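You operate a simulated robot arm through the tools that you are given. There is no shell and no other tool. Be economical: measure what you need, move in short steps, check, and stop when the job is done.

You are at the controls of a simulated two-armed robot. One attempt, no reset.

## Task
Pick up the green-cap tube from the free end of the dark bench with one hand, pass it to the other hand and put it on the fitting bench top.

The check looks at the end state, three seconds after you hand in, the way a careful person would. Anything else that was tipped, shoved, dropped, spilled or broken makes it a failure. Lids that push on must go on centred and level and be pressed home; caps that screw on are set level and turned clockwise until they are tight.

## Robot
Two 7-joint arms with two-finger parallel grippers on one trunk, on a base that drives. Base frame: it is fixed to the floor where the robot stands at the start and does not move with it; the origin is under the middle of the robot, x ahead of it, y to its left, z up. Readings come in m, rad, newtons and seconds.
The left shoulder is at the start at [0.05, 0.168, 1.132], the right one opposite. With the tool pointing down near the work surface each hand reaches from about 0.2 to 0.66 m from the robot's upright axis, wherever it stands, measured 20 degrees to its own side. Places, roughly: fitting bench top [1, -3.4, 0.9]. Payload 1.57 kg a hand.
The tool frame of a hand sits at the grasp point between the pads (the TCP): z along the fingers, y along the line on which they close. The tips reach 0.03 m beyond it. Largest opening 0.08 m; finger width 0.017, thickness 0.012; the body of the gripper, 0.04 by 0.082 m, starts 0.08 m behind the TCP.
Orientation is that of the tool frame in the base frame, as a unit quaternion [x, y, z, w]. With the fingers straight down and closing along the base's y, the tool's x points along the base's -x, its y along +y and its z along -z.

## Interface
- The arms move only by the tool move_arm. It takes "left_targets", "right_targets" or both (then of equal length, played together; a hand with none holds still); each is a list of rows, each an object (a shift or turn left out is 0, a gripper value left out holds the last) with "xyz": the shift along the base's x, y, z in m, a list of three; "turn": the turn, a rotation vector about the base's x, y, z in rad, a list of three; "hand": the opening, from 0 (shut) to 1 (fully open). In form: [{"xyz": [x, y, z], "turn": [rx, ry, rz], "hand": hand}, ...]. A call has 1 to 20 rows; each row is the pose to reach, as a shift and turn from the pose commanded when the call began. Each row takes 0.2 s and may step no farther than 0.05 m and 0.15 rad from the row before; otherwise, or with a gripper value out of range, the whole call is refused. A pose out of reach is approached as far as the arm can. The call stops where the force on the tool passes 40 N (or 10 N more than at its start, if that is more) or the arm is blocked; 0.2 s more then pass. Each finger travels about 0.045 m/s and halts on what it meets, pressing with about 30 N; the grip force reading is that of the motor and also rises with nothing between the fingers. The clock runs only during rows and for 0.2 s after the last one: add rows that repeat a pose to give the fingers time. It gives the time, the measured TCP pose, the force on the tool (base axes), the opening and the grip force at its end, in the units of the frame above (readings bear some noise), with the torque about the TCP (base axes, N m) and any sound that the robot's microphone picked up.
- Cameras (640 x 400 px; columns grow to the right, rows downward): "scene" is now at [0.1197, -0.0355, 1.3441]; the picture's right is [-0.40, -0.92, 0.00], its down [-0.52, 0.23, -0.82] and it looks along [0.76, -0.33, -0.57] (base axes); focal length 269 px, centre (320, 200). "left" rides on the left gripper at [0.072, 0.007, -0.122] in its tool frame; the picture's right is [-0.09, 1.00, 0.00], its down [-0.84, -0.08, -0.54] and it looks along [-0.54, -0.05, 0.84] (tool axes); focal length 238 px, centre (320, 200). "right" rides on the right gripper at [0.072, -0.007, -0.122] in its tool frame; the picture's right is [0.09, 1.00, 0.00], its down [-0.84, 0.08, -0.54] and it looks along [-0.54, 0.05, 0.84] (tool axes); focal length 238 px, centre (320, 200). There is no depth. A picture from a camera that has moved, and an enlarged one, comes with that camera's place and axes in the base frame and with its lens.
- grab_frame(camera): a new picture of that camera. The clock stands still meanwhile.
- raise_lower(by): slides the trunk up (or, below 0, down) by that many m; the arms and the scene camera ride with it, the base frame stays. It gives what a move gives, with no picture.
- steer(legs): drives the robot by 1 to 6 legs, each [ahead, left, turn to the left] in m, m and rad, along the robot's own axes; the way and the turn of a leg run together, so that a leg with both is an arc; at most 1.5 m and 3.142 rad a leg. The arms and the cameras ride along, it lands a little off, and it stops where it bumps. It gives what a move gives.
- pan_tilt(pan, tilt): turns the head with the scene camera to pan (to the left, within 1.396 rad either way) and tilt (down, from -0.506 to 1.204), counted from straight ahead of the robot. It gives what a move gives.
- close_up(camera, box): a new picture of the part [left, top, right, bottom] of that camera's present view, enlarged. The clock stands still meanwhile.
- close_job(): hands the job in; it is judged then, once.

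Go step by step. Nothing tells you exact positions but the pictures and the camera data: compare them with the known pose of the tool, close in by small moves and look again before you grip or let go. The budget is 120 turns and 108 pictures, counting those below and the enlarged ones. Unless the task says otherwise, let go and move clear before handing in, and close with one line.

The tools are called after "Emit:" by a JSON object that holds its "fn" and its "kwargs". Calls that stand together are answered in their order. move_arm: Moves the arms, as the interface text tells. Its arguments: {"type":"object","properties":{"left_targets":{"type":"array"},"right_targets":{"type":"array"}},"required":[]} The other tools are called the same way: raise_lower (by) slides the trunk up or down; steer (legs) drives the base; pan_tilt (pan, tilt) turns the head that bears the scene camera; grab_frame (camera) takes a picture; close_up (camera, box) takes an enlarged picture of a part of a camera's view; close_job () hands the job in.

At the start:

```text
time: 0.0
left_tcp_pos: [0.4104, 0.0364, 1.1628]
left_tcp_rot: [0.0, 1.0, 0.0, 0.001]
left_contact_force: [0.7, -1.1, 0.9]
left_torque: [0.01, 0.01, -0.02]
left_grip_width: 0.0801
left_gripper_force: 0.1
right_tcp_pos: [0.2936, -0.2872, 1.1485]
right_tcp_rot: [0.0, 1.0, 0.0, 0.0]
right_contact_force: [0.8, -0.4, -0.2]
right_torque: [0.02, -0.04, 0.0]
right_grip_width: 0.0799
right_gripper_force: 0.0
trunk travel left (down, up): [-0.3, 0.143]
robot x, y, heading: [-0.0002, -0.0008, -0.003]
head pan, tilt: [-0.412, 0.602]
```

scene: 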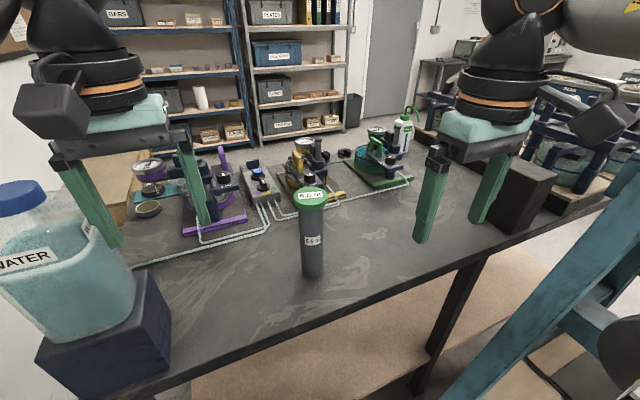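
right: 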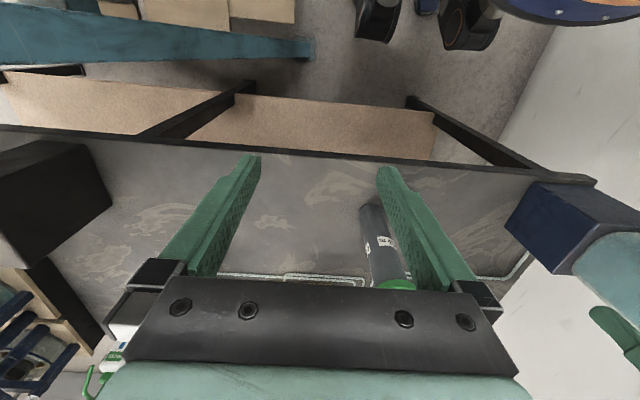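
left: 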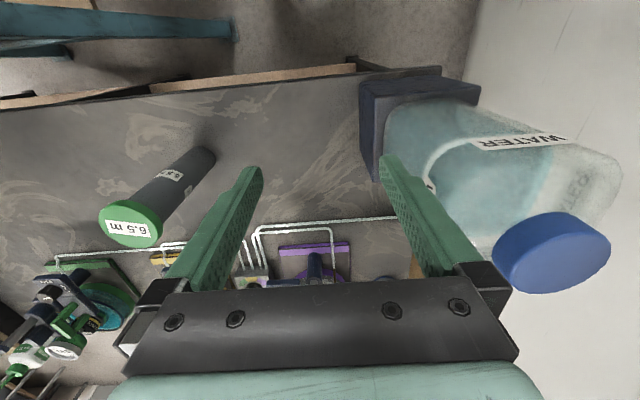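

The green-cap tube appears to stand at about (0.48, -0.175), with its cap top near z 1.09 and the bench top near z 0.90. I'll move the left hand back out of the way, bring the right hand above the cap and look again.

Emit:
{"fn": "move_arm", "kwargs": {"right_targets": [{"xyz": [0.0, 0.02, 0.04]}, {"xyz": [0.03, 0.05, 0.06]}, {"xyz": [0.06, 0.08, 0.06]}, {"xyz": [0.09, 0.112, 0.06]}, {"xyz": [0.13, 0.112, 0.06]}], "left_targets": [{"xyz": [0, 0, 0.04]}, {"xyz": [-0.03, 0.0, 0.07]}, {"xyz": [-0.06, 0.02, 0.09]}, {"xyz": [-0.09, 0.03, 0.1]}, {"xyz": [-0.1, 0.04, 0.1]}]}}

Emit:
{"fn": "grab_frame", "kwargs": {"camera": "right"}}

Emit:
{"fn": "grab_frame", "kwargs": {"camera": "scene"}}

```text
time: 1.2
left_tcp_pos: [0.3108, 0.0768, 1.2639]
left_tcp_rot: [-0.001, 1.0, 0.0, 0.0]
left_contact_force: [-0.3, 0.0, 0.6]
left_torque: [-0.01, 0.02, 0.0]
left_grip_width: 0.0799
left_gripper_force: 0.1
right_tcp_pos: [0.4218, -0.1833, 1.2053]
right_tcp_rot: [0.002, 1.0, 0.0, 0.001]
right_contact_force: [0.1, 0.7, -0.3]
right_torque: [-0.03, -0.04, -0.03]
right_grip_width: 0.0802
right_gripper_force: 0.0
right hand out of reach, approached as far as the arm can: row 5
trunk travel left (down, up): [-0.3, 0.143]
robot x, y, heading: [0.0038, -0.0012, -0.001]
head pan, tilt: [-0.412, 0.602]
```

```text
104 pictures are left
camera right: at [0.3493, -0.1892, 1.3259], right [-0.09, 1.0, 0.0], down [0.84, 0.07, 0.54], along [0.54, 0.05, -0.84], focal length 238 px, centre (320, 200)
```

right: 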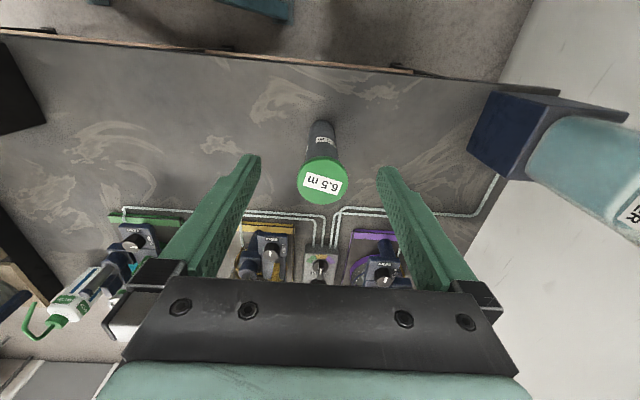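

```text
103 pictures are left
camera scene: at [0.1204, -0.0358, 1.344], right [-0.4, -0.92, 0.0], down [-0.52, 0.23, -0.82], along [0.76, -0.33, -0.57], focal length 269 px, centre (320, 200)
```

scene: 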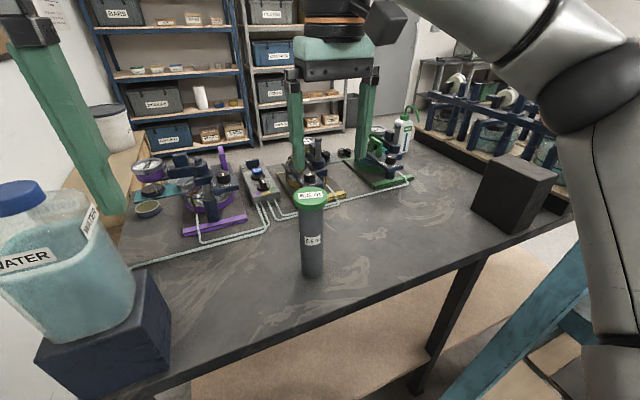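

The cap top is at about (0.470, -0.174, 1.098) and 0.052 m across. The right hand is close to its reach limit at this height, so I'll lower the trunk a little and continue.

Emit:
{"fn": "raise_lower", "kwargs": {"by": -0.06}}

Emit:
{"fn": "move_arm", "kwargs": {"right_targets": [{"xyz": [0.025, 0.006, 0.0]}, {"xyz": [0.048, 0.008, 0.0]}, {"xyz": [0.048, 0.008, 0.0]}]}}

Emit:
{"fn": "grab_frame", "kwargs": {"camera": "right"}}

Emit:
{"fn": "grab_frame", "kwargs": {"camera": "scene"}}

```text
time: 2.2
left_tcp_pos: [0.3107, 0.0781, 1.2033]
left_tcp_rot: [0.0, 1.0, 0.0, 0.0]
left_contact_force: [-0.5, -1.0, 0.3]
left_torque: [0.02, -0.02, -0.01]
left_grip_width: 0.0802
left_gripper_force: 0.0
right_tcp_pos: [0.4203, -0.1812, 1.1444]
right_tcp_rot: [0.002, 1.0, 0.001, 0.002]
right_contact_force: [-0.9, 0.7, -0.7]
right_torque: [0.03, -0.01, -0.01]
right_grip_width: 0.0803
right_gripper_force: 0.0
trunk travel left (down, up): [-0.24, 0.203]
robot x, y, heading: [-0.0013, -0.0017, -0.002]
head pan, tilt: [-0.412, 0.602]
```

```text
time: 3.0
left_tcp_pos: [0.3097, 0.0783, 1.2042]
left_tcp_rot: [0.0, 1.0, 0.0, 0.0]
left_contact_force: [-0.2, -0.9, -0.1]
left_torque: [-0.05, 0.02, 0.0]
left_grip_width: 0.08
left_gripper_force: 0.1
right_tcp_pos: [0.4464, -0.197, 1.1307]
right_tcp_rot: [0.001, 1.0, 0.001, 0.002]
right_contact_force: [-0.3, -0.5, 0.5]
right_torque: [0.04, 0.01, 0.02]
right_grip_width: 0.08
right_gripper_force: 0.1
right hand out of reach, approached as far as the arm can: row 1, 2, 3
trunk travel left (down, up): [-0.24, 0.203]
robot x, y, heading: [0.0023, 0.0025, 0.001]
head pan, tilt: [-0.412, 0.602]
```

```text
102 pictures are left
camera right: at [0.3748, -0.2044, 1.2522], right [-0.09, 1.0, 0.0], down [0.83, 0.07, 0.55], along [0.54, 0.05, -0.84], focal length 238 px, centre (320, 200)
```

right: 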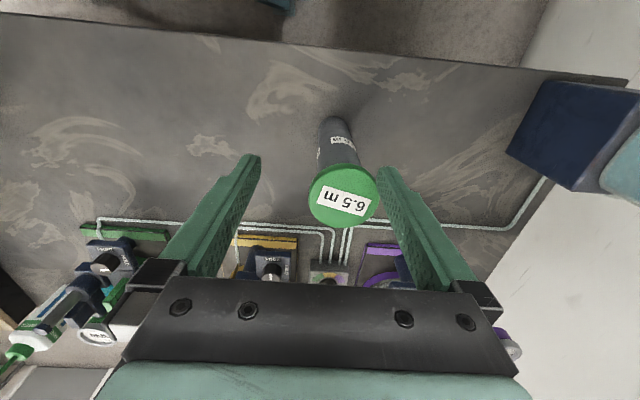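

```text
101 pictures are left
camera scene: at [0.1195, -0.0355, 1.2841], right [-0.4, -0.92, 0.0], down [-0.52, 0.23, -0.82], along [0.76, -0.33, -0.57], focal length 269 px, centre (320, 200)
```

scene: 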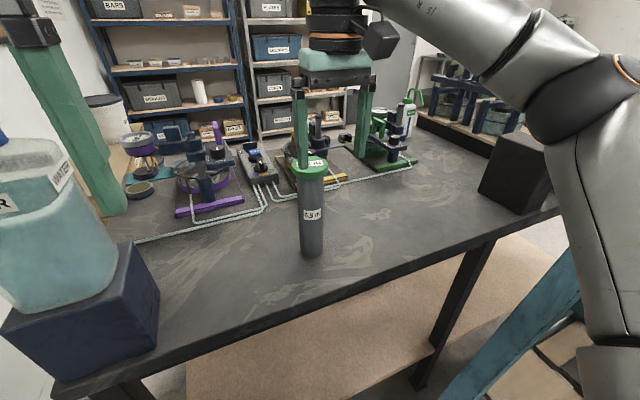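

The tool-down reach turns out to be limited by the hand being too high relative to the shoulder. I'll raise the trunk and bring the hand lower relative to it.

Emit:
{"fn": "raise_lower", "kwargs": {"by": 0.18}}

Emit:
{"fn": "move_arm", "kwargs": {"right_targets": [{"xyz": [0.0, 0.0, -0.04]}, {"xyz": [0.0, 0.0, -0.08]}, {"xyz": [0.0, 0.0, -0.12]}, {"xyz": [0.0, 0.0, -0.15]}, {"xyz": [0.0, 0.0, -0.15]}]}}

```text
time: 5.0
left_tcp_pos: [0.3101, 0.0773, 1.3837]
left_tcp_rot: [0.001, 1.0, 0.0, 0.0]
left_contact_force: [-0.3, 0.3, -0.8]
left_torque: [0.0, 0.0, 0.01]
left_grip_width: 0.08
left_gripper_force: 0.1
right_tcp_pos: [0.4473, -0.1973, 1.311]
right_tcp_rot: [0.0, 1.0, 0.002, 0.002]
right_contact_force: [-0.8, 0.1, 0.4]
right_torque: [0.04, -0.03, -0.02]
right_grip_width: 0.0799
right_gripper_force: 0.1
trunk travel left (down, up): [-0.42, 0.023]
robot x, y, heading: [-0.0022, -0.0022, 0.0]
head pan, tilt: [-0.412, 0.602]
```

```text
time: 6.2
left_tcp_pos: [0.3085, 0.0781, 1.384]
left_tcp_rot: [0.001, 1.0, 0.0, 0.0]
left_contact_force: [-0.5, 0.1, 0.8]
left_torque: [0.02, 0.01, 0.02]
left_grip_width: 0.0801
left_gripper_force: 0.1
right_tcp_pos: [0.4478, -0.1948, 1.1607]
right_tcp_rot: [0.001, 1.0, 0.002, 0.002]
right_contact_force: [-0.3, 0.4, 0.7]
right_torque: [-0.05, 0.03, -0.04]
right_grip_width: 0.0801
right_gripper_force: 0.0
trunk travel left (down, up): [-0.42, 0.023]
robot x, y, heading: [-0.0014, 0.004, 0.003]
head pan, tilt: [-0.412, 0.602]
```

The command follows the measured pose. Next I centre the hand over the cap.

Emit:
{"fn": "move_arm", "kwargs": {"right_targets": [{"xyz": [0.023, 0.021, 0.0]}, {"xyz": [0.023, 0.021, -0.01]}]}}

Emit:
{"fn": "grab_frame", "kwargs": {"camera": "right"}}

Emit:
{"fn": "grab_frame", "kwargs": {"camera": "scene"}}

```text
time: 6.8
left_tcp_pos: [0.3084, 0.0772, 1.3826]
left_tcp_rot: [0.0, 1.0, 0.0, 0.0]
left_contact_force: [0.2, 0.8, 0.9]
left_torque: [0.01, -0.04, 0.01]
left_grip_width: 0.0802
left_gripper_force: 0.0
right_tcp_pos: [0.4691, -0.1749, 1.1513]
right_tcp_rot: [0.001, 1.0, 0.002, 0.003]
right_contact_force: [0.3, -0.1, -0.3]
right_torque: [0.02, -0.04, 0.01]
right_grip_width: 0.0798
right_gripper_force: 0.1
trunk travel left (down, up): [-0.42, 0.023]
robot x, y, heading: [-0.0004, 0.0009, -0.003]
head pan, tilt: [-0.412, 0.602]
```

```text
100 pictures are left
camera right: at [0.398, -0.1824, 1.2724], right [-0.09, 1.0, 0.0], down [0.83, 0.07, 0.55], along [0.54, 0.05, -0.84], focal length 238 px, centre (320, 200)
```

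right: 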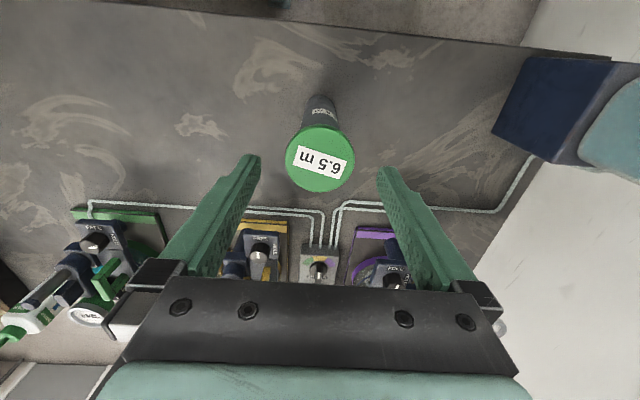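

```text
99 pictures are left
camera scene: at [0.1187, -0.0358, 1.4642], right [-0.4, -0.92, 0.0], down [-0.52, 0.23, -0.82], along [0.76, -0.33, -0.57], focal length 269 px, centre (320, 200)
```

scene: 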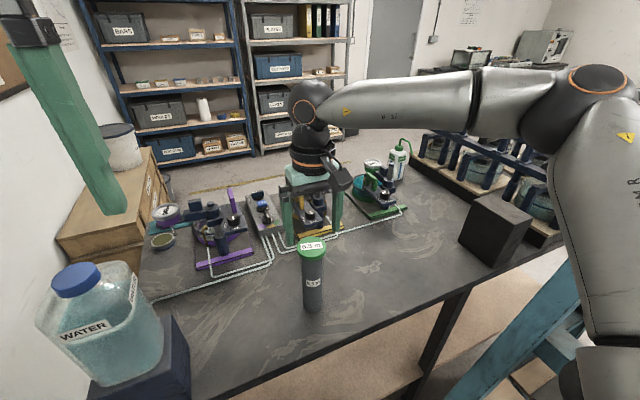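

The hand is aligned with the cap, whose centre is at about (0.468, -0.175) and top near z 1.105. I'll descend so the pads straddle it, then check.

Emit:
{"fn": "move_arm", "kwargs": {"right_targets": [{"xyz": [0.0, 0.0, -0.02]}, {"xyz": [0.0, 0.0, -0.04]}, {"xyz": [0.0, 0.0, -0.055]}, {"xyz": [0.0, 0.0, -0.065]}]}}

Emit:
{"fn": "grab_frame", "kwargs": {"camera": "right"}}

Emit:
{"fn": "close_up", "kwargs": {"camera": "scene", "box": [240, 160, 400, 330]}}

```text
time: 7.8
left_tcp_pos: [0.3107, 0.0773, 1.3836]
left_tcp_rot: [0.0, 1.0, 0.0, 0.0]
left_contact_force: [0.5, 0.6, 0.1]
left_torque: [-0.01, 0.0, 0.03]
left_grip_width: 0.0802
left_gripper_force: 0.1
right_tcp_pos: [0.4716, -0.1755, 1.0871]
right_tcp_rot: [0.0, 1.0, 0.002, 0.002]
right_contact_force: [1.0, 0.2, -0.7]
right_torque: [-0.01, 0.01, 0.05]
right_grip_width: 0.0799
right_gripper_force: 0.1
trunk travel left (down, up): [-0.42, 0.023]
robot x, y, heading: [-0.0014, -0.0, 0.003]
head pan, tilt: [-0.412, 0.602]
```

```text
98 pictures are left
camera right: at [0.3992, -0.1831, 1.2071], right [-0.09, 1.0, 0.0], down [0.84, 0.07, 0.55], along [0.54, 0.05, -0.84], focal length 238 px, centre (320, 200)
```

right: 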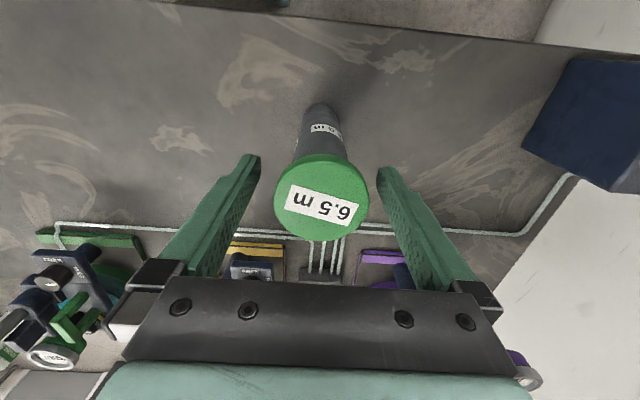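

```text
2.35 times, centred on (320, 245) of scene
camera zoom: at [0.1198, -0.0356, 1.4641], right [-0.4, -0.92, 0.0], down [-0.52, 0.23, -0.82], along [0.76, -0.33, -0.57], focal length 633 px, centre (320, 94)
```

zoom: 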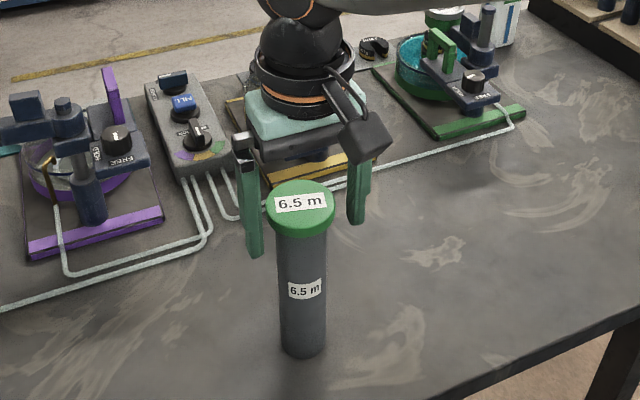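

The pads straddle the cap (top near 1.096, rim about 2 cm tall). I'll go 1 cm lower and close.

Emit:
{"fn": "move_arm", "kwargs": {"right_targets": [{"xyz": [0.0, 0.0, -0.01]}, {"xyz": [0.0, 0.0, -0.01], "hand": 0.75}, {"xyz": [0.0, 0.0, -0.01], "hand": 0.6}, {"xyz": [0.0, 0.0, -0.01], "hand": 0.3}, {"xyz": [0.0, 0.0, -0.01], "hand": 0.3}, {"xyz": [0.0, 0.0, -0.01], "hand": 0.3}]}}

Emit:
{"fn": "grab_frame", "kwargs": {"camera": "right"}}

Emit:
{"fn": "close_up", "kwargs": {"camera": "scene", "box": [240, 160, 400, 330]}}

```text
time: 9.2
left_tcp_pos: [0.3097, 0.0778, 1.3846]
left_tcp_rot: [0.0, 1.0, 0.001, 0.0]
left_contact_force: [-0.7, -0.7, 0.2]
left_torque: [0.0, -0.01, 0.02]
left_grip_width: 0.0797
left_gripper_force: 0.0
right_tcp_pos: [0.4703, -0.1764, 1.076]
right_tcp_rot: [0.001, 1.0, 0.002, 0.002]
right_contact_force: [0.2, 1.1, 0.5]
right_torque: [0.01, -0.1, 0.03]
right_grip_width: 0.0565
right_gripper_force: 30.2
trunk travel left (down, up): [-0.42, 0.023]
robot x, y, heading: [-0.0039, 0.0045, 0.001]
head pan, tilt: [-0.412, 0.602]
```

```text
96 pictures are left
camera right: at [0.3986, -0.1832, 1.1969], right [-0.09, 1.0, 0.0], down [0.83, 0.07, 0.55], along [0.54, 0.05, -0.84], focal length 238 px, centre (320, 200)
```

right: 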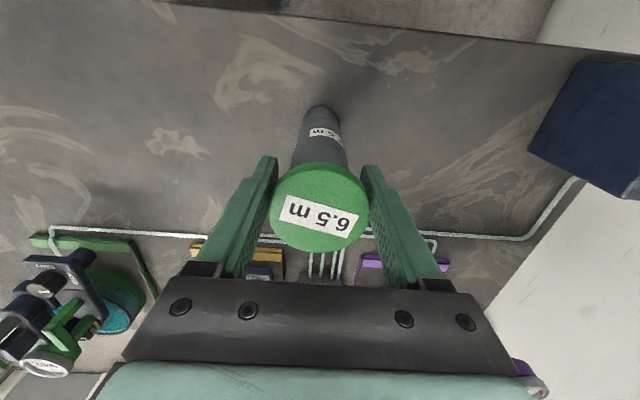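

```text
2.35 times, centred on (320, 245) of scene
camera zoom: at [0.1198, -0.0355, 1.4641], right [-0.4, -0.92, 0.0], down [-0.52, 0.23, -0.82], along [0.76, -0.33, -0.57], focal length 633 px, centre (320, 94)
```

zoom: 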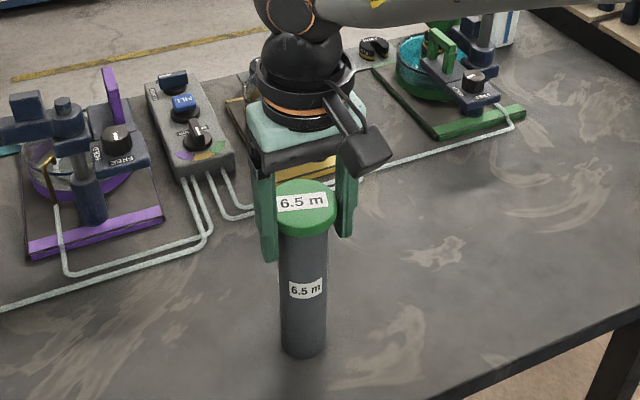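

The grip holds at a width of 0.0565 m and 30 N. I'll lift a little and check that the tube follows.

Emit:
{"fn": "move_arm", "kwargs": {"right_targets": [{"xyz": [0.0, 0.0, 0.01]}, {"xyz": [0.0, 0.0, 0.025]}, {"xyz": [0.0, 0.0, 0.04]}, {"xyz": [0.0, 0.0, 0.04]}]}}

Emit:
{"fn": "close_up", "kwargs": {"camera": "scene", "box": [240, 160, 400, 330]}}

```text
time: 10.2
left_tcp_pos: [0.3102, 0.0771, 1.3828]
left_tcp_rot: [-0.001, 1.0, -0.001, 0.001]
left_contact_force: [0.4, -0.3, 0.2]
left_torque: [0.03, 0.01, 0.0]
left_grip_width: 0.0798
left_gripper_force: 0.1
right_tcp_pos: [0.47, -0.1769, 1.1167]
right_tcp_rot: [0.001, 1.0, 0.002, 0.001]
right_contact_force: [0.7, -0.5, -2.8]
right_torque: [-0.01, 0.02, -0.03]
right_grip_width: 0.0561
right_gripper_force: 30.2
trunk travel left (down, up): [-0.42, 0.023]
robot x, y, heading: [-0.0017, -0.0003, 0.003]
head pan, tilt: [-0.412, 0.602]
```

```text
2.35 times, centred on (320, 245) of scene
camera zoom: at [0.1201, -0.0357, 1.4641], right [-0.4, -0.92, 0.0], down [-0.52, 0.23, -0.82], along [0.76, -0.33, -0.57], focal length 633 px, centre (320, 94)
```

zoom: 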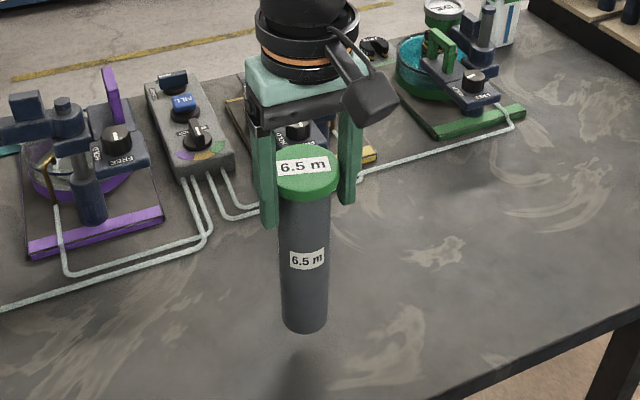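

The tube lifts cleanly. I'll raise it more, pull it in and look around, because I'd rather hand over away from the water bottle and bench clutter.

Emit:
{"fn": "move_arm", "kwargs": {"right_targets": [{"xyz": [0.0, 0.0, 0.03]}, {"xyz": [-0.03, 0.0, 0.06]}, {"xyz": [-0.07, 0.0, 0.08]}, {"xyz": [-0.1, 0.0, 0.1]}, {"xyz": [-0.12, 0.0, 0.1]}]}}

Emit:
{"fn": "pan_tilt", "kwargs": {"pan": -1.35, "tilt": 0.4}}

Emit:
{"fn": "grab_frame", "kwargs": {"camera": "scene"}}

Emit:
{"fn": "pan_tilt", "kwargs": {"pan": 1.3, "tilt": 0.5}}

Emit:
{"fn": "grab_frame", "kwargs": {"camera": "scene"}}

Emit:
{"fn": "pan_tilt", "kwargs": {"pan": 0, "tilt": 0.7}}

Emit:
{"fn": "grab_frame", "kwargs": {"camera": "scene"}}

```text
time: 11.4
left_tcp_pos: [0.3093, 0.0786, 1.3832]
left_tcp_rot: [0.0, 1.0, 0.0, 0.0]
left_contact_force: [0.3, 0.4, -0.7]
left_torque: [0.0, 0.03, 0.02]
left_grip_width: 0.0799
left_gripper_force: 0.1
right_tcp_pos: [0.3501, -0.1751, 1.2164]
right_tcp_rot: [0.001, 1.0, 0.002, 0.002]
right_contact_force: [0.0, 0.0, -2.5]
right_torque: [0.02, 0.03, 0.02]
right_grip_width: 0.0563
right_gripper_force: 30.5
trunk travel left (down, up): [-0.42, 0.023]
robot x, y, heading: [0.0009, -0.0003, 0.002]
head pan, tilt: [-0.412, 0.602]
```

```text
time: 12.6
left_tcp_pos: [0.3095, 0.078, 1.3834]
left_tcp_rot: [0.001, 1.0, 0.0, 0.0]
left_contact_force: [0.3, 0.2, 0.4]
left_torque: [0.0, 0.0, 0.0]
left_grip_width: 0.0799
left_gripper_force: 0.0
right_tcp_pos: [0.35, -0.1762, 1.2152]
right_tcp_rot: [0.001, 1.0, 0.001, 0.002]
right_contact_force: [0.0, 0.7, -4.0]
right_torque: [-0.01, 0.04, 0.04]
right_grip_width: 0.0562
right_gripper_force: 30.5
trunk travel left (down, up): [-0.42, 0.023]
robot x, y, heading: [-0.0015, -0.0011, 0.0]
head pan, tilt: [-1.349, 0.4]
```

```text
93 pictures are left
camera scene: at [0.0593, -0.0907, 1.4824], right [-0.98, -0.22, 0.0], down [-0.09, 0.38, -0.92], along [0.2, -0.9, -0.39], focal length 269 px, centre (320, 200)
```

scene: 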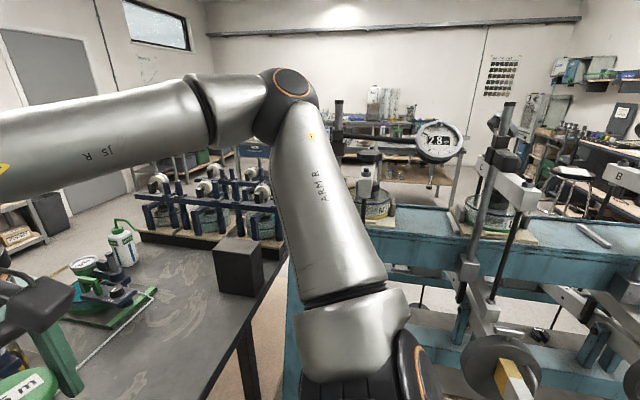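

```text
time: 15.0
left_tcp_pos: [0.3091, 0.0775, 1.3826]
left_tcp_rot: [0.0, 1.0, 0.0, 0.0]
left_contact_force: [0.0, 0.0, -0.3]
left_torque: [0.02, 0.0, -0.01]
left_grip_width: 0.0799
left_gripper_force: 0.0
right_tcp_pos: [0.3487, -0.1759, 1.2153]
right_tcp_rot: [0.001, 1.0, 0.002, 0.003]
right_contact_force: [-0.3, -0.3, -3.5]
right_torque: [-0.01, 0.02, 0.02]
right_grip_width: 0.0562
right_gripper_force: 29.9
trunk travel left (down, up): [-0.42, 0.023]
robot x, y, heading: [0.0021, -0.0002, 0.003]
head pan, tilt: [1.3, 0.499]
```

```text
92 pictures are left
camera scene: at [0.0633, 0.0874, 1.4733], right [0.96, -0.27, 0.0], down [-0.13, -0.46, -0.88], along [0.23, 0.85, -0.48], focal length 269 px, centre (320, 200)
```

scene: 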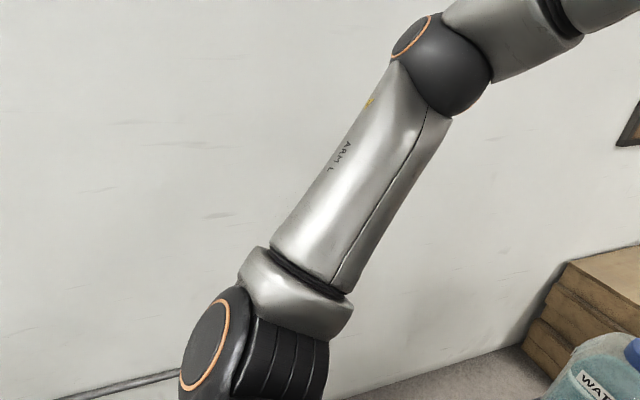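

```text
time: 16.5
left_tcp_pos: [0.3102, 0.0777, 1.3823]
left_tcp_rot: [-0.001, 1.0, 0.0, 0.0]
left_contact_force: [-0.5, -0.1, 0.6]
left_torque: [-0.03, 0.01, 0.01]
left_grip_width: 0.0801
left_gripper_force: 0.1
right_tcp_pos: [0.3506, -0.1757, 1.2162]
right_tcp_rot: [0.001, 1.0, 0.002, 0.002]
right_contact_force: [0.7, -0.1, -3.4]
right_torque: [0.02, 0.02, -0.03]
right_grip_width: 0.0563
right_gripper_force: 29.7
trunk travel left (down, up): [-0.42, 0.023]
robot x, y, heading: [-0.0008, 0.0021, -0.001]
head pan, tilt: [0.0, 0.7]
```

```text
91 pictures are left
camera scene: at [0.1239, -0.0003, 1.4555], right [0.0, -1.0, 0.0], down [-0.64, 0.0, -0.76], along [0.76, 0.0, -0.64], focal length 269 px, centre (320, 200)
```

scene: 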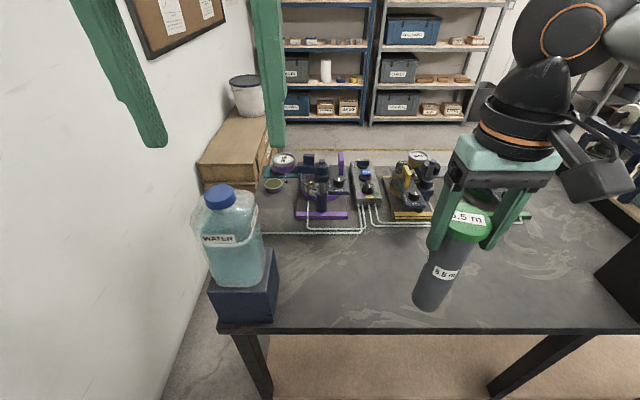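

The tube is secure. To my right stands a teal load frame, and the bench and a wall shut in the front and left, so the way to the fitting bench probably runs behind me. I'll turn right in place in part and look around.

Emit:
{"fn": "steer", "kwargs": {"legs": [[0, 0, -0.9]]}}

Emit:
{"fn": "pan_tilt", "kwargs": {"pan": -1.35, "tilt": 0.5}}

Emit:
{"fn": "grab_frame", "kwargs": {"camera": "scene"}}

Emit:
{"fn": "pan_tilt", "kwargs": {"pan": -0.2, "tilt": 0.4}}

Emit:
{"fn": "grab_frame", "kwargs": {"camera": "scene"}}

```text
time: 19.2
left_tcp_pos: [0.2529, -0.1965, 1.3829]
left_tcp_rot: [0.437, 0.899, 0.0, 0.0]
left_contact_force: [-0.1, 0.5, -0.5]
left_torque: [-0.01, 0.02, -0.01]
left_grip_width: 0.0801
left_gripper_force: 0.0
right_tcp_pos: [0.0774, -0.385, 1.216]
right_tcp_rot: [0.437, 0.899, 0.001, 0.002]
right_contact_force: [-0.3, 0.0, -2.7]
right_torque: [0.04, 0.06, 0.01]
right_grip_width: 0.0564
right_gripper_force: 30.3
trunk travel left (down, up): [-0.42, 0.023]
robot x, y, heading: [-0.0015, 0.0003, -0.906]
head pan, tilt: [0.0, 0.7]
```

```text
time: 20.7
left_tcp_pos: [0.2521, -0.1965, 1.3825]
left_tcp_rot: [0.437, 0.899, 0.001, 0.0]
left_contact_force: [0.1, 0.3, 0.2]
left_torque: [0.01, 0.0, -0.03]
left_grip_width: 0.0799
left_gripper_force: 0.1
right_tcp_pos: [0.0786, -0.3847, 1.2165]
right_tcp_rot: [0.438, 0.899, 0.001, 0.002]
right_contact_force: [0.5, 0.6, -3.9]
right_torque: [0.05, 0.01, 0.01]
right_grip_width: 0.0561
right_gripper_force: 30.6
trunk travel left (down, up): [-0.42, 0.023]
robot x, y, heading: [0.0002, 0.0016, -0.905]
head pan, tilt: [-1.349, 0.499]
```

```text
90 pictures are left
camera scene: at [-0.0339, -0.1025, 1.4733], right [-0.78, 0.63, 0.0], down [0.3, 0.37, -0.88], along [-0.55, -0.68, -0.48], focal length 269 px, centre (320, 200)
```

scene: 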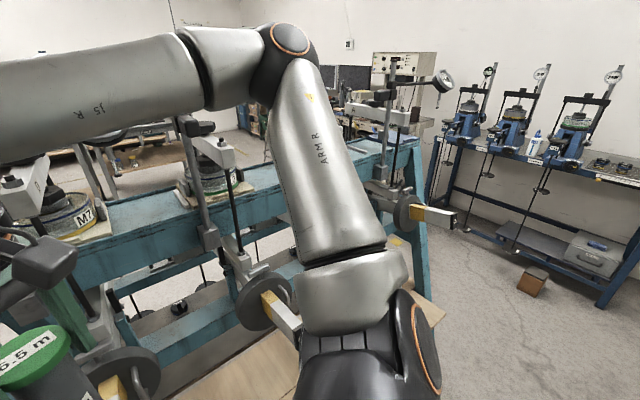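

```text
time: 22.1
left_tcp_pos: [0.2526, -0.1958, 1.3836]
left_tcp_rot: [0.437, 0.899, 0.0, -0.001]
left_contact_force: [1.2, -1.1, -0.2]
left_torque: [0.04, 0.02, 0.01]
left_grip_width: 0.0802
left_gripper_force: 0.0
right_tcp_pos: [0.0786, -0.385, 1.2161]
right_tcp_rot: [0.437, 0.899, 0.001, 0.003]
right_contact_force: [0.7, 0.5, -3.4]
right_torque: [-0.01, -0.02, 0.0]
right_grip_width: 0.0563
right_gripper_force: 29.9
trunk travel left (down, up): [-0.42, 0.023]
robot x, y, heading: [0.0005, 0.002, -0.908]
head pan, tilt: [-0.201, 0.4]
```

```text
89 pictures are left
camera scene: at [0.065, -0.1147, 1.4824], right [-0.89, -0.45, 0.0], down [-0.17, 0.35, -0.92], along [0.41, -0.82, -0.39], focal length 269 px, centre (320, 200)
```

scene: 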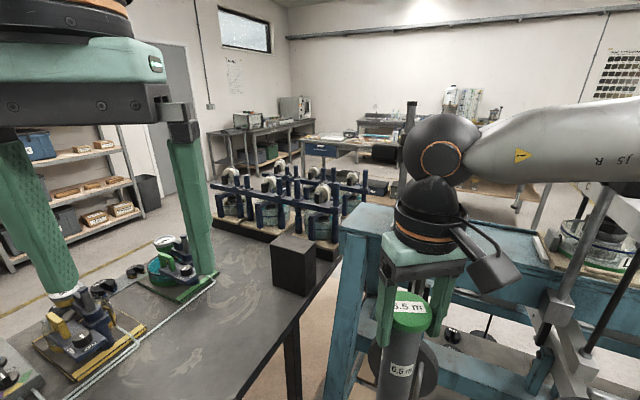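

The teal frame runs back to about x = -1.7, with open floor beyond it. I'll turn to face backwards (-x), where I can see the route, before driving.

Emit:
{"fn": "steer", "kwargs": {"legs": [[0, 0, -1.1], [0, 0, -1.13]]}}

Emit:
{"fn": "pan_tilt", "kwargs": {"pan": 0.5, "tilt": 0.5}}

Emit:
{"fn": "grab_frame", "kwargs": {"camera": "scene"}}

Emit:
{"fn": "pan_tilt", "kwargs": {"pan": -0.3, "tilt": 0.6}}

Emit:
{"fn": "grab_frame", "kwargs": {"camera": "scene"}}

```text
time: 28.0
left_tcp_pos: [-0.3078, -0.0881, 1.3828]
left_tcp_rot: [1.0, 0.017, 0.0, 0.0]
left_contact_force: [-0.1, -0.7, -0.1]
left_torque: [-0.01, -0.02, 0.01]
left_grip_width: 0.08
left_gripper_force: 0.0
right_tcp_pos: [-0.3575, 0.1636, 1.2162]
right_tcp_rot: [1.0, 0.017, -0.002, 0.003]
right_contact_force: [0.1, -0.1, -3.2]
right_torque: [-0.05, 0.0, -0.02]
right_grip_width: 0.0562
right_gripper_force: 30.0
trunk travel left (down, up): [-0.42, 0.023]
robot x, y, heading: [0.0007, -0.0015, -3.105]
head pan, tilt: [-0.201, 0.4]
```

```text
time: 29.1
left_tcp_pos: [-0.3072, -0.0882, 1.3824]
left_tcp_rot: [1.0, 0.018, 0.0, 0.0]
left_contact_force: [0.6, -1.9, 0.2]
left_torque: [-0.01, 0.0, 0.01]
left_grip_width: 0.08
left_gripper_force: 0.2
right_tcp_pos: [-0.3558, 0.1644, 1.2149]
right_tcp_rot: [1.0, 0.018, -0.002, 0.002]
right_contact_force: [0.4, 0.1, -3.5]
right_torque: [0.0, -0.08, -0.02]
right_grip_width: 0.056
right_gripper_force: 29.7
trunk travel left (down, up): [-0.42, 0.023]
robot x, y, heading: [-0.0009, 0.0016, -3.108]
head pan, tilt: [0.499, 0.499]
```

```text
88 pictures are left
camera scene: at [-0.1198, -0.0479, 1.4733], right [-0.51, 0.86, 0.0], down [0.41, 0.24, -0.88], along [-0.76, -0.45, -0.48], focal length 269 px, centre (320, 200)
```

scene: 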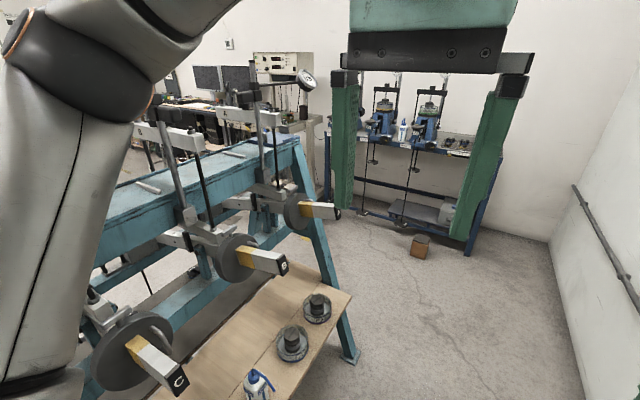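

```text
time: 30.2
left_tcp_pos: [-0.3068, -0.0894, 1.3829]
left_tcp_rot: [1.0, 0.017, 0.0, 0.0]
left_contact_force: [-0.5, 0.1, -0.2]
left_torque: [0.01, 0.02, -0.01]
left_grip_width: 0.0799
left_gripper_force: 0.1
right_tcp_pos: [-0.3556, 0.1651, 1.2155]
right_tcp_rot: [1.0, 0.017, -0.002, 0.001]
right_contact_force: [0.7, 1.0, -2.9]
right_torque: [-0.03, -0.06, -0.01]
right_grip_width: 0.0559
right_gripper_force: 30.1
trunk travel left (down, up): [-0.42, 0.023]
robot x, y, heading: [0.0038, -0.0019, -3.108]
head pan, tilt: [-0.3, 0.6]
```

```text
87 pictures are left
camera scene: at [-0.1268, 0.0215, 1.4642], right [0.26, 0.97, 0.0], down [0.55, -0.15, -0.82], along [-0.8, 0.21, -0.57], focal length 269 px, centre (320, 200)
```

scene: 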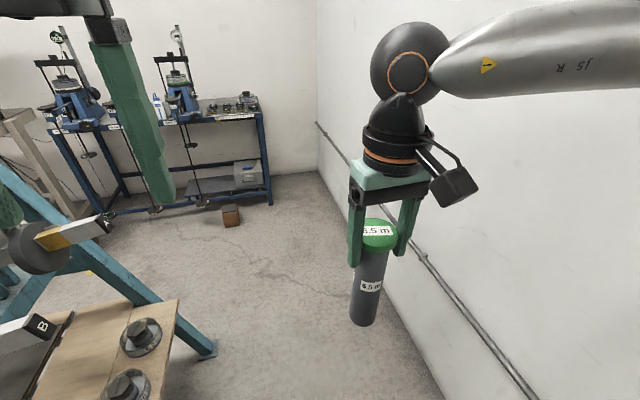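

The floor ahead is open between the frame's end (x about -1.05) and the blue bench (x about -2.3). I'll drive to about x = -1.55 and look towards -y.

Emit:
{"fn": "steer", "kwargs": {"legs": [[0, 0, -0.034], [0.8, -0.03, 0], [0.75, 0, 0]]}}

Emit:
{"fn": "pan_tilt", "kwargs": {"pan": 1.2, "tilt": 0.5}}

Emit:
{"fn": "grab_frame", "kwargs": {"camera": "scene"}}

Emit:
{"fn": "pan_tilt", "kwargs": {"pan": 0.2, "tilt": 0.6}}

Emit:
{"fn": "grab_frame", "kwargs": {"camera": "scene"}}

```text
time: 38.5
left_tcp_pos: [-1.8598, -0.0369, 1.3834]
left_tcp_rot: [1.0, -0.001, 0.0, -0.001]
left_contact_force: [0.6, -0.6, 0.1]
left_torque: [0.02, -0.02, 0.04]
left_grip_width: 0.0801
left_gripper_force: 0.0
right_tcp_pos: [-1.8979, 0.2166, 1.2152]
right_tcp_rot: [1.0, -0.003, -0.001, 0.002]
right_contact_force: [0.6, -0.1, -3.1]
right_torque: [-0.01, -0.03, -0.01]
right_grip_width: 0.056
right_gripper_force: 30.2
trunk travel left (down, up): [-0.42, 0.023]
robot x, y, heading: [-1.5498, 0.0365, 3.14]
head pan, tilt: [-0.3, 0.6]
```

```text
time: 40.1
left_tcp_pos: [-1.8587, -0.0371, 1.3842]
left_tcp_rot: [1.0, -0.002, 0.0, -0.001]
left_contact_force: [-1.1, 0.2, -0.6]
left_torque: [-0.02, 0.01, -0.02]
left_grip_width: 0.08
left_gripper_force: 0.1
right_tcp_pos: [-1.8971, 0.2175, 1.2166]
right_tcp_rot: [1.0, -0.002, -0.001, 0.002]
right_contact_force: [-0.4, -0.1, -3.7]
right_torque: [-0.01, -0.03, -0.02]
right_grip_width: 0.0563
right_gripper_force: 29.5
trunk travel left (down, up): [-0.42, 0.023]
robot x, y, heading: [-1.5507, 0.0402, 3.139]
head pan, tilt: [1.201, 0.499]
```

```text
86 pictures are left
camera scene: at [-1.6227, -0.0455, 1.4733], right [-0.93, 0.36, 0.0], down [0.17, 0.45, -0.88], along [-0.32, -0.82, -0.48], focal length 269 px, centre (320, 200)
```

scene: 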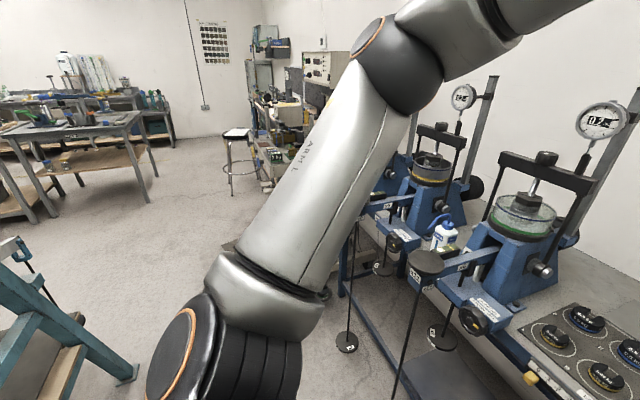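

```text
time: 41.4
left_tcp_pos: [-1.8577, -0.0367, 1.3839]
left_tcp_rot: [1.0, -0.003, 0.0, 0.0]
left_contact_force: [0.0, 1.1, -0.3]
left_torque: [-0.03, 0.01, -0.01]
left_grip_width: 0.0799
left_gripper_force: 0.0
right_tcp_pos: [-1.898, 0.2156, 1.2151]
right_tcp_rot: [1.0, -0.002, -0.002, 0.002]
right_contact_force: [1.0, -0.6, -3.2]
right_torque: [-0.03, -0.02, 0.0]
right_grip_width: 0.0562
right_gripper_force: 29.8
trunk travel left (down, up): [-0.42, 0.023]
robot x, y, heading: [-1.5487, 0.0385, 3.135]
head pan, tilt: [0.201, 0.6]
```

```text
85 pictures are left
camera scene: at [-1.6762, 0.0218, 1.4642], right [-0.2, 0.98, 0.0], down [0.55, 0.11, -0.83], along [-0.81, -0.16, -0.57], focal length 269 px, centre (320, 200)
```

scene: 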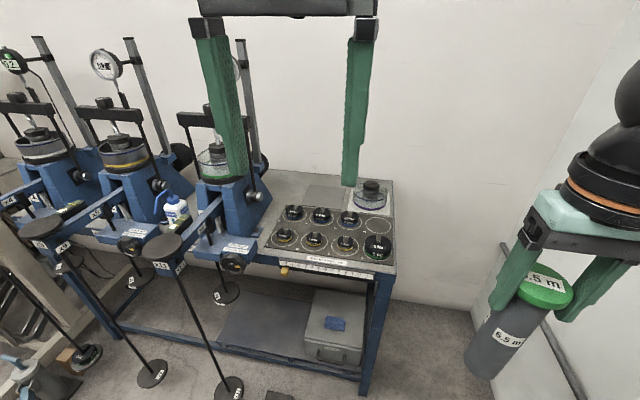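

I'll turn to face -y down the corridor, which gives free floor in front of me for the handover.

Emit:
{"fn": "steer", "kwargs": {"legs": [[0.03, 0, 0], [0, 0, 0.8], [0, 0, 0.77]]}}

Emit:
{"fn": "pan_tilt", "kwargs": {"pan": 0.5, "tilt": 0.45}}

Emit:
{"fn": "grab_frame", "kwargs": {"camera": "scene"}}

Emit:
{"fn": "pan_tilt", "kwargs": {"pan": -0.2, "tilt": 0.7}}

Emit:
{"fn": "grab_frame", "kwargs": {"camera": "scene"}}

```text
time: 46.4
left_tcp_pos: [-1.4972, -0.2705, 1.3831]
left_tcp_rot: [0.703, 0.711, 0.0, -0.001]
left_contact_force: [0.5, 0.8, 0.0]
left_torque: [0.01, 0.01, 0.02]
left_grip_width: 0.08
left_gripper_force: 0.1
right_tcp_pos: [-1.7505, -0.3126, 1.216]
right_tcp_rot: [0.703, 0.711, 0.0, 0.002]
right_contact_force: [0.5, 0.7, -3.5]
right_torque: [0.04, 0.0, 0.04]
right_grip_width: 0.0562
right_gripper_force: 29.7
trunk travel left (down, up): [-0.42, 0.023]
robot x, y, heading: [-1.5756, 0.0405, -1.558]
head pan, tilt: [0.201, 0.6]
```

```text
time: 47.2
left_tcp_pos: [-1.4971, -0.2688, 1.3831]
left_tcp_rot: [0.702, 0.712, 0.0, 0.001]
left_contact_force: [-0.6, 0.0, 0.0]
left_torque: [0.03, 0.0, 0.0]
left_grip_width: 0.0799
left_gripper_force: 0.0
right_tcp_pos: [-1.7498, -0.3122, 1.2158]
right_tcp_rot: [0.704, 0.711, -0.001, 0.002]
right_contact_force: [-0.2, 0.7, -3.3]
right_torque: [0.02, -0.01, 0.01]
right_grip_width: 0.0561
right_gripper_force: 30.4
trunk travel left (down, up): [-0.42, 0.023]
robot x, y, heading: [-1.5792, 0.0394, -1.559]
head pan, tilt: [0.499, 0.45]
```

```text
84 pictures are left
camera scene: at [-1.5343, -0.0814, 1.4777], right [-0.87, -0.49, 0.0], down [-0.21, 0.38, -0.9], along [0.44, -0.79, -0.44], focal length 269 px, centre (320, 200)
```

scene: 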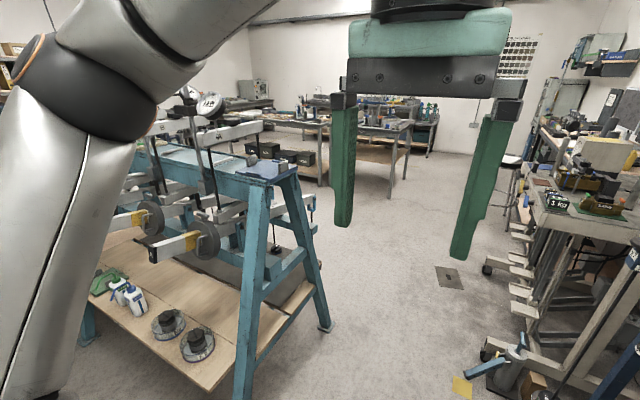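

```text
time: 48.3
left_tcp_pos: [-1.497, -0.2701, 1.3824]
left_tcp_rot: [0.702, 0.712, 0.0, 0.0]
left_contact_force: [0.1, -1.2, 0.1]
left_torque: [0.0, 0.0, 0.04]
left_grip_width: 0.0801
left_gripper_force: 0.0
right_tcp_pos: [-1.7505, -0.3131, 1.2162]
right_tcp_rot: [0.704, 0.711, 0.0, 0.003]
right_contact_force: [0.1, -0.4, -2.9]
right_torque: [0.09, -0.01, -0.01]
right_grip_width: 0.0561
right_gripper_force: 30.1
trunk travel left (down, up): [-0.42, 0.023]
robot x, y, heading: [-1.5823, 0.0414, -1.557]
head pan, tilt: [-0.201, 0.7]
```

```text
83 pictures are left
camera scene: at [-1.5951, -0.0846, 1.4556], right [-0.98, 0.19, 0.0], down [0.12, 0.63, -0.77], along [-0.14, -0.75, -0.64], focal length 269 px, centre (320, 200)
```

scene: 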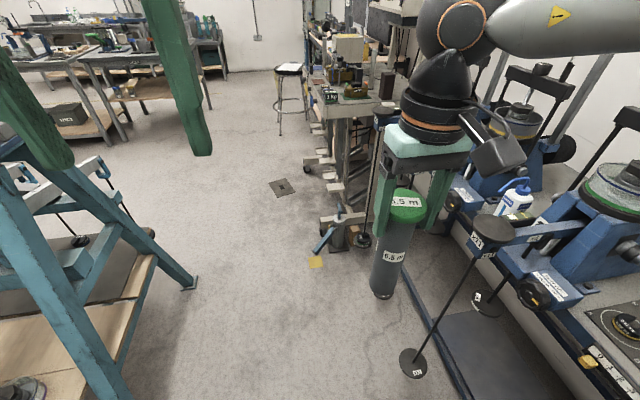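

There is room here for the handover. I'll present the tube in front and bring the left hand down to its level, pitched about 60° forward and yawed towards it.

Emit:
{"fn": "move_arm", "kwargs": {"right_targets": [{"xyz": [0.01, -0.03, 0.0]}, {"xyz": [0.025, -0.065, -0.02]}, {"xyz": [0.04, -0.1, -0.045]}, {"xyz": [0.05, -0.127, -0.066]}, {"xyz": [0.05, -0.127, -0.066]}]}}

Emit:
{"fn": "move_arm", "kwargs": {"left_targets": [{"xyz": [0.0, 0.0, -0.03], "turn": [-0.1, 0.037, -0.063]}, {"xyz": [0.0, 0.0, -0.065], "turn": [-0.201, 0.073, -0.127]}, {"xyz": [0.0, 0.0, -0.1], "turn": [-0.302, 0.11, -0.19]}, {"xyz": [0.0, 0.0, -0.14], "turn": [-0.402, 0.147, -0.254]}, {"xyz": [0.0, 0.0, -0.18], "turn": [-0.503, 0.184, -0.317]}, {"xyz": [0.0, 0.0, -0.22], "turn": [-0.603, 0.22, -0.38]}, {"xyz": [-0.01, -0.01, -0.26], "turn": [-0.704, 0.257, -0.444]}, {"xyz": [-0.02, -0.02, -0.29], "turn": [-0.804, 0.294, -0.507]}, {"xyz": [-0.03, -0.03, -0.318], "turn": [-0.905, 0.33, -0.571]}, {"xyz": [-0.04, -0.03, -0.318], "turn": [-1.005, 0.367, -0.634]}]}}

Emit:
{"fn": "pan_tilt", "kwargs": {"pan": -0.1, "tilt": 0.6}}

Emit:
{"fn": "grab_frame", "kwargs": {"camera": "scene"}}

Emit:
{"fn": "grab_frame", "kwargs": {"camera": "left"}}

```text
time: 49.5
left_tcp_pos: [-1.497, -0.2698, 1.3824]
left_tcp_rot: [0.703, 0.711, 0.0, 0.0]
left_contact_force: [0.9, -0.1, -0.7]
left_torque: [0.03, 0.0, 0.01]
left_grip_width: 0.08
left_gripper_force: 0.1
right_tcp_pos: [-1.7212, -0.4235, 1.1476]
right_tcp_rot: [0.703, 0.711, 0.0, 0.003]
right_contact_force: [-0.6, 0.0, -4.0]
right_torque: [0.02, -0.02, -0.03]
right_grip_width: 0.0559
right_gripper_force: 29.4
right hand out of reach, approached as far as the arm can: row 3, 4, 5
trunk travel left (down, up): [-0.42, 0.023]
robot x, y, heading: [-1.5782, 0.0414, -1.556]
head pan, tilt: [-0.201, 0.7]
```

```text
time: 51.7
left_tcp_pos: [-1.5479, -0.3268, 1.0534]
left_tcp_rot: [0.782, 0.369, -0.456, 0.209]
left_contact_force: [0.2, 0.0, 0.5]
left_torque: [0.01, -0.05, -0.01]
left_grip_width: 0.0799
left_gripper_force: 0.1
left hand out of reach, approached as far as the arm can: row 6, 7, 8, 9, 10
right_tcp_pos: [-1.7215, -0.4224, 1.1483]
right_tcp_rot: [0.703, 0.711, 0.0, 0.003]
right_contact_force: [0.6, -0.6, -4.1]
right_torque: [0.05, 0.01, -0.01]
right_grip_width: 0.0562
right_gripper_force: 30.1
trunk travel left (down, up): [-0.42, 0.023]
robot x, y, heading: [-1.5824, 0.0386, -1.563]
head pan, tilt: [-0.201, 0.7]
```

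```text
time: 52.3
left_tcp_pos: [-1.5466, -0.3263, 1.0538]
left_tcp_rot: [0.783, 0.369, -0.455, 0.208]
left_contact_force: [-0.9, -0.7, 0.5]
left_torque: [-0.01, -0.01, 0.01]
left_grip_width: 0.0799
left_gripper_force: 0.0
right_tcp_pos: [-1.7216, -0.4229, 1.1492]
right_tcp_rot: [0.703, 0.711, 0.001, 0.003]
right_contact_force: [-0.8, 1.0, -4.0]
right_torque: [0.06, 0.03, 0.04]
right_grip_width: 0.0562
right_gripper_force: 30.3
trunk travel left (down, up): [-0.42, 0.023]
robot x, y, heading: [-1.5758, 0.0394, -1.559]
head pan, tilt: [-0.099, 0.6]
```

```text
82 pictures are left
camera scene: at [-1.587, -0.0893, 1.4641], right [-1.0, 0.09, 0.0], down [0.05, 0.56, -0.82], along [-0.07, -0.82, -0.57], focal length 269 px, centre (320, 200)
```

scene: 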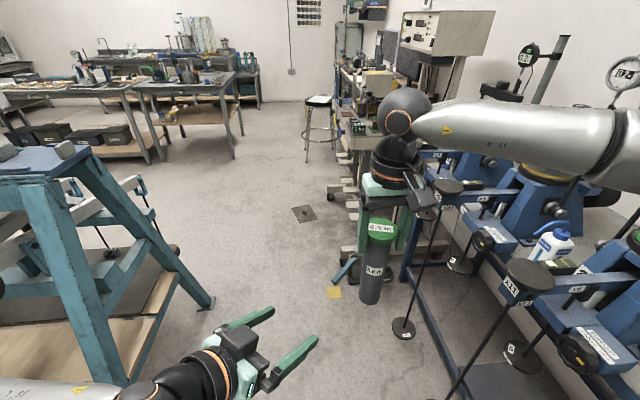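

```text
81 pictures are left
camera left: at [-1.4519, -0.2221, 1.0532], right [0.74, -0.67, 0.07], down [-0.02, 0.08, 1.0], along [-0.68, -0.73, 0.05], focal length 238 px, centre (320, 200)
```

left: 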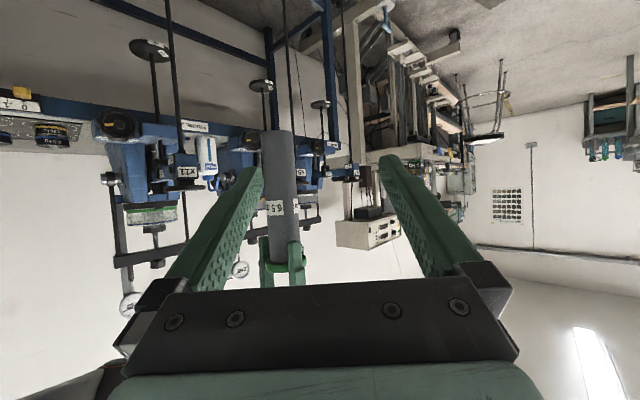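

The left hand now sits beside the tube, which hangs at about (-1.722, -0.423). I'll line the left hand up with it, staying 10 cm short.

Emit:
{"fn": "move_arm", "kwargs": {"left_targets": [{"xyz": [-0.035, 0.01, 0.0]}, {"xyz": [-0.075, 0.0, 0.0]}, {"xyz": [-0.11, -0.02, 0.0]}]}}

Emit:
{"fn": "grab_frame", "kwargs": {"camera": "left"}}

Emit:
{"fn": "grab_frame", "kwargs": {"camera": "scene"}}

```text
time: 53.1
left_tcp_pos: [-1.6572, -0.3451, 1.0542]
left_tcp_rot: [0.782, 0.37, -0.455, 0.209]
left_contact_force: [-0.3, 0.0, -0.8]
left_torque: [-0.02, 0.02, 0.0]
left_grip_width: 0.0799
left_gripper_force: 0.1
right_tcp_pos: [-1.7227, -0.4224, 1.1467]
right_tcp_rot: [0.703, 0.711, 0.0, 0.003]
right_contact_force: [-0.8, 0.2, -3.5]
right_torque: [0.01, 0.02, 0.06]
right_grip_width: 0.056
right_gripper_force: 30.4
trunk travel left (down, up): [-0.42, 0.023]
robot x, y, heading: [-1.5793, 0.0371, -1.56]
head pan, tilt: [-0.099, 0.6]
```

```text
80 pictures are left
camera left: at [-1.5644, -0.2421, 1.0534], right [0.74, -0.67, 0.07], down [-0.02, 0.08, 1.0], along [-0.68, -0.74, 0.05], focal length 238 px, centre (320, 200)
```

left: 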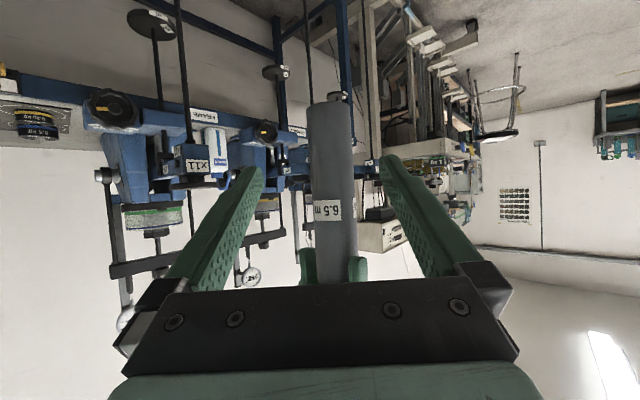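

```text
79 pictures are left
camera scene: at [-1.5877, -0.0895, 1.4642], right [-1.0, 0.09, 0.0], down [0.05, 0.56, -0.82], along [-0.07, -0.82, -0.57], focal length 269 px, centre (320, 200)
```

scene: 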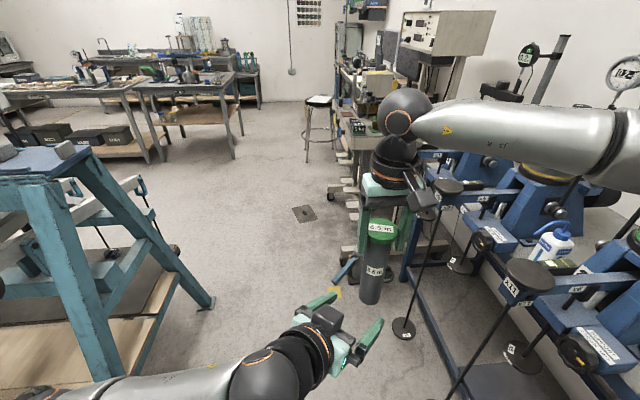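

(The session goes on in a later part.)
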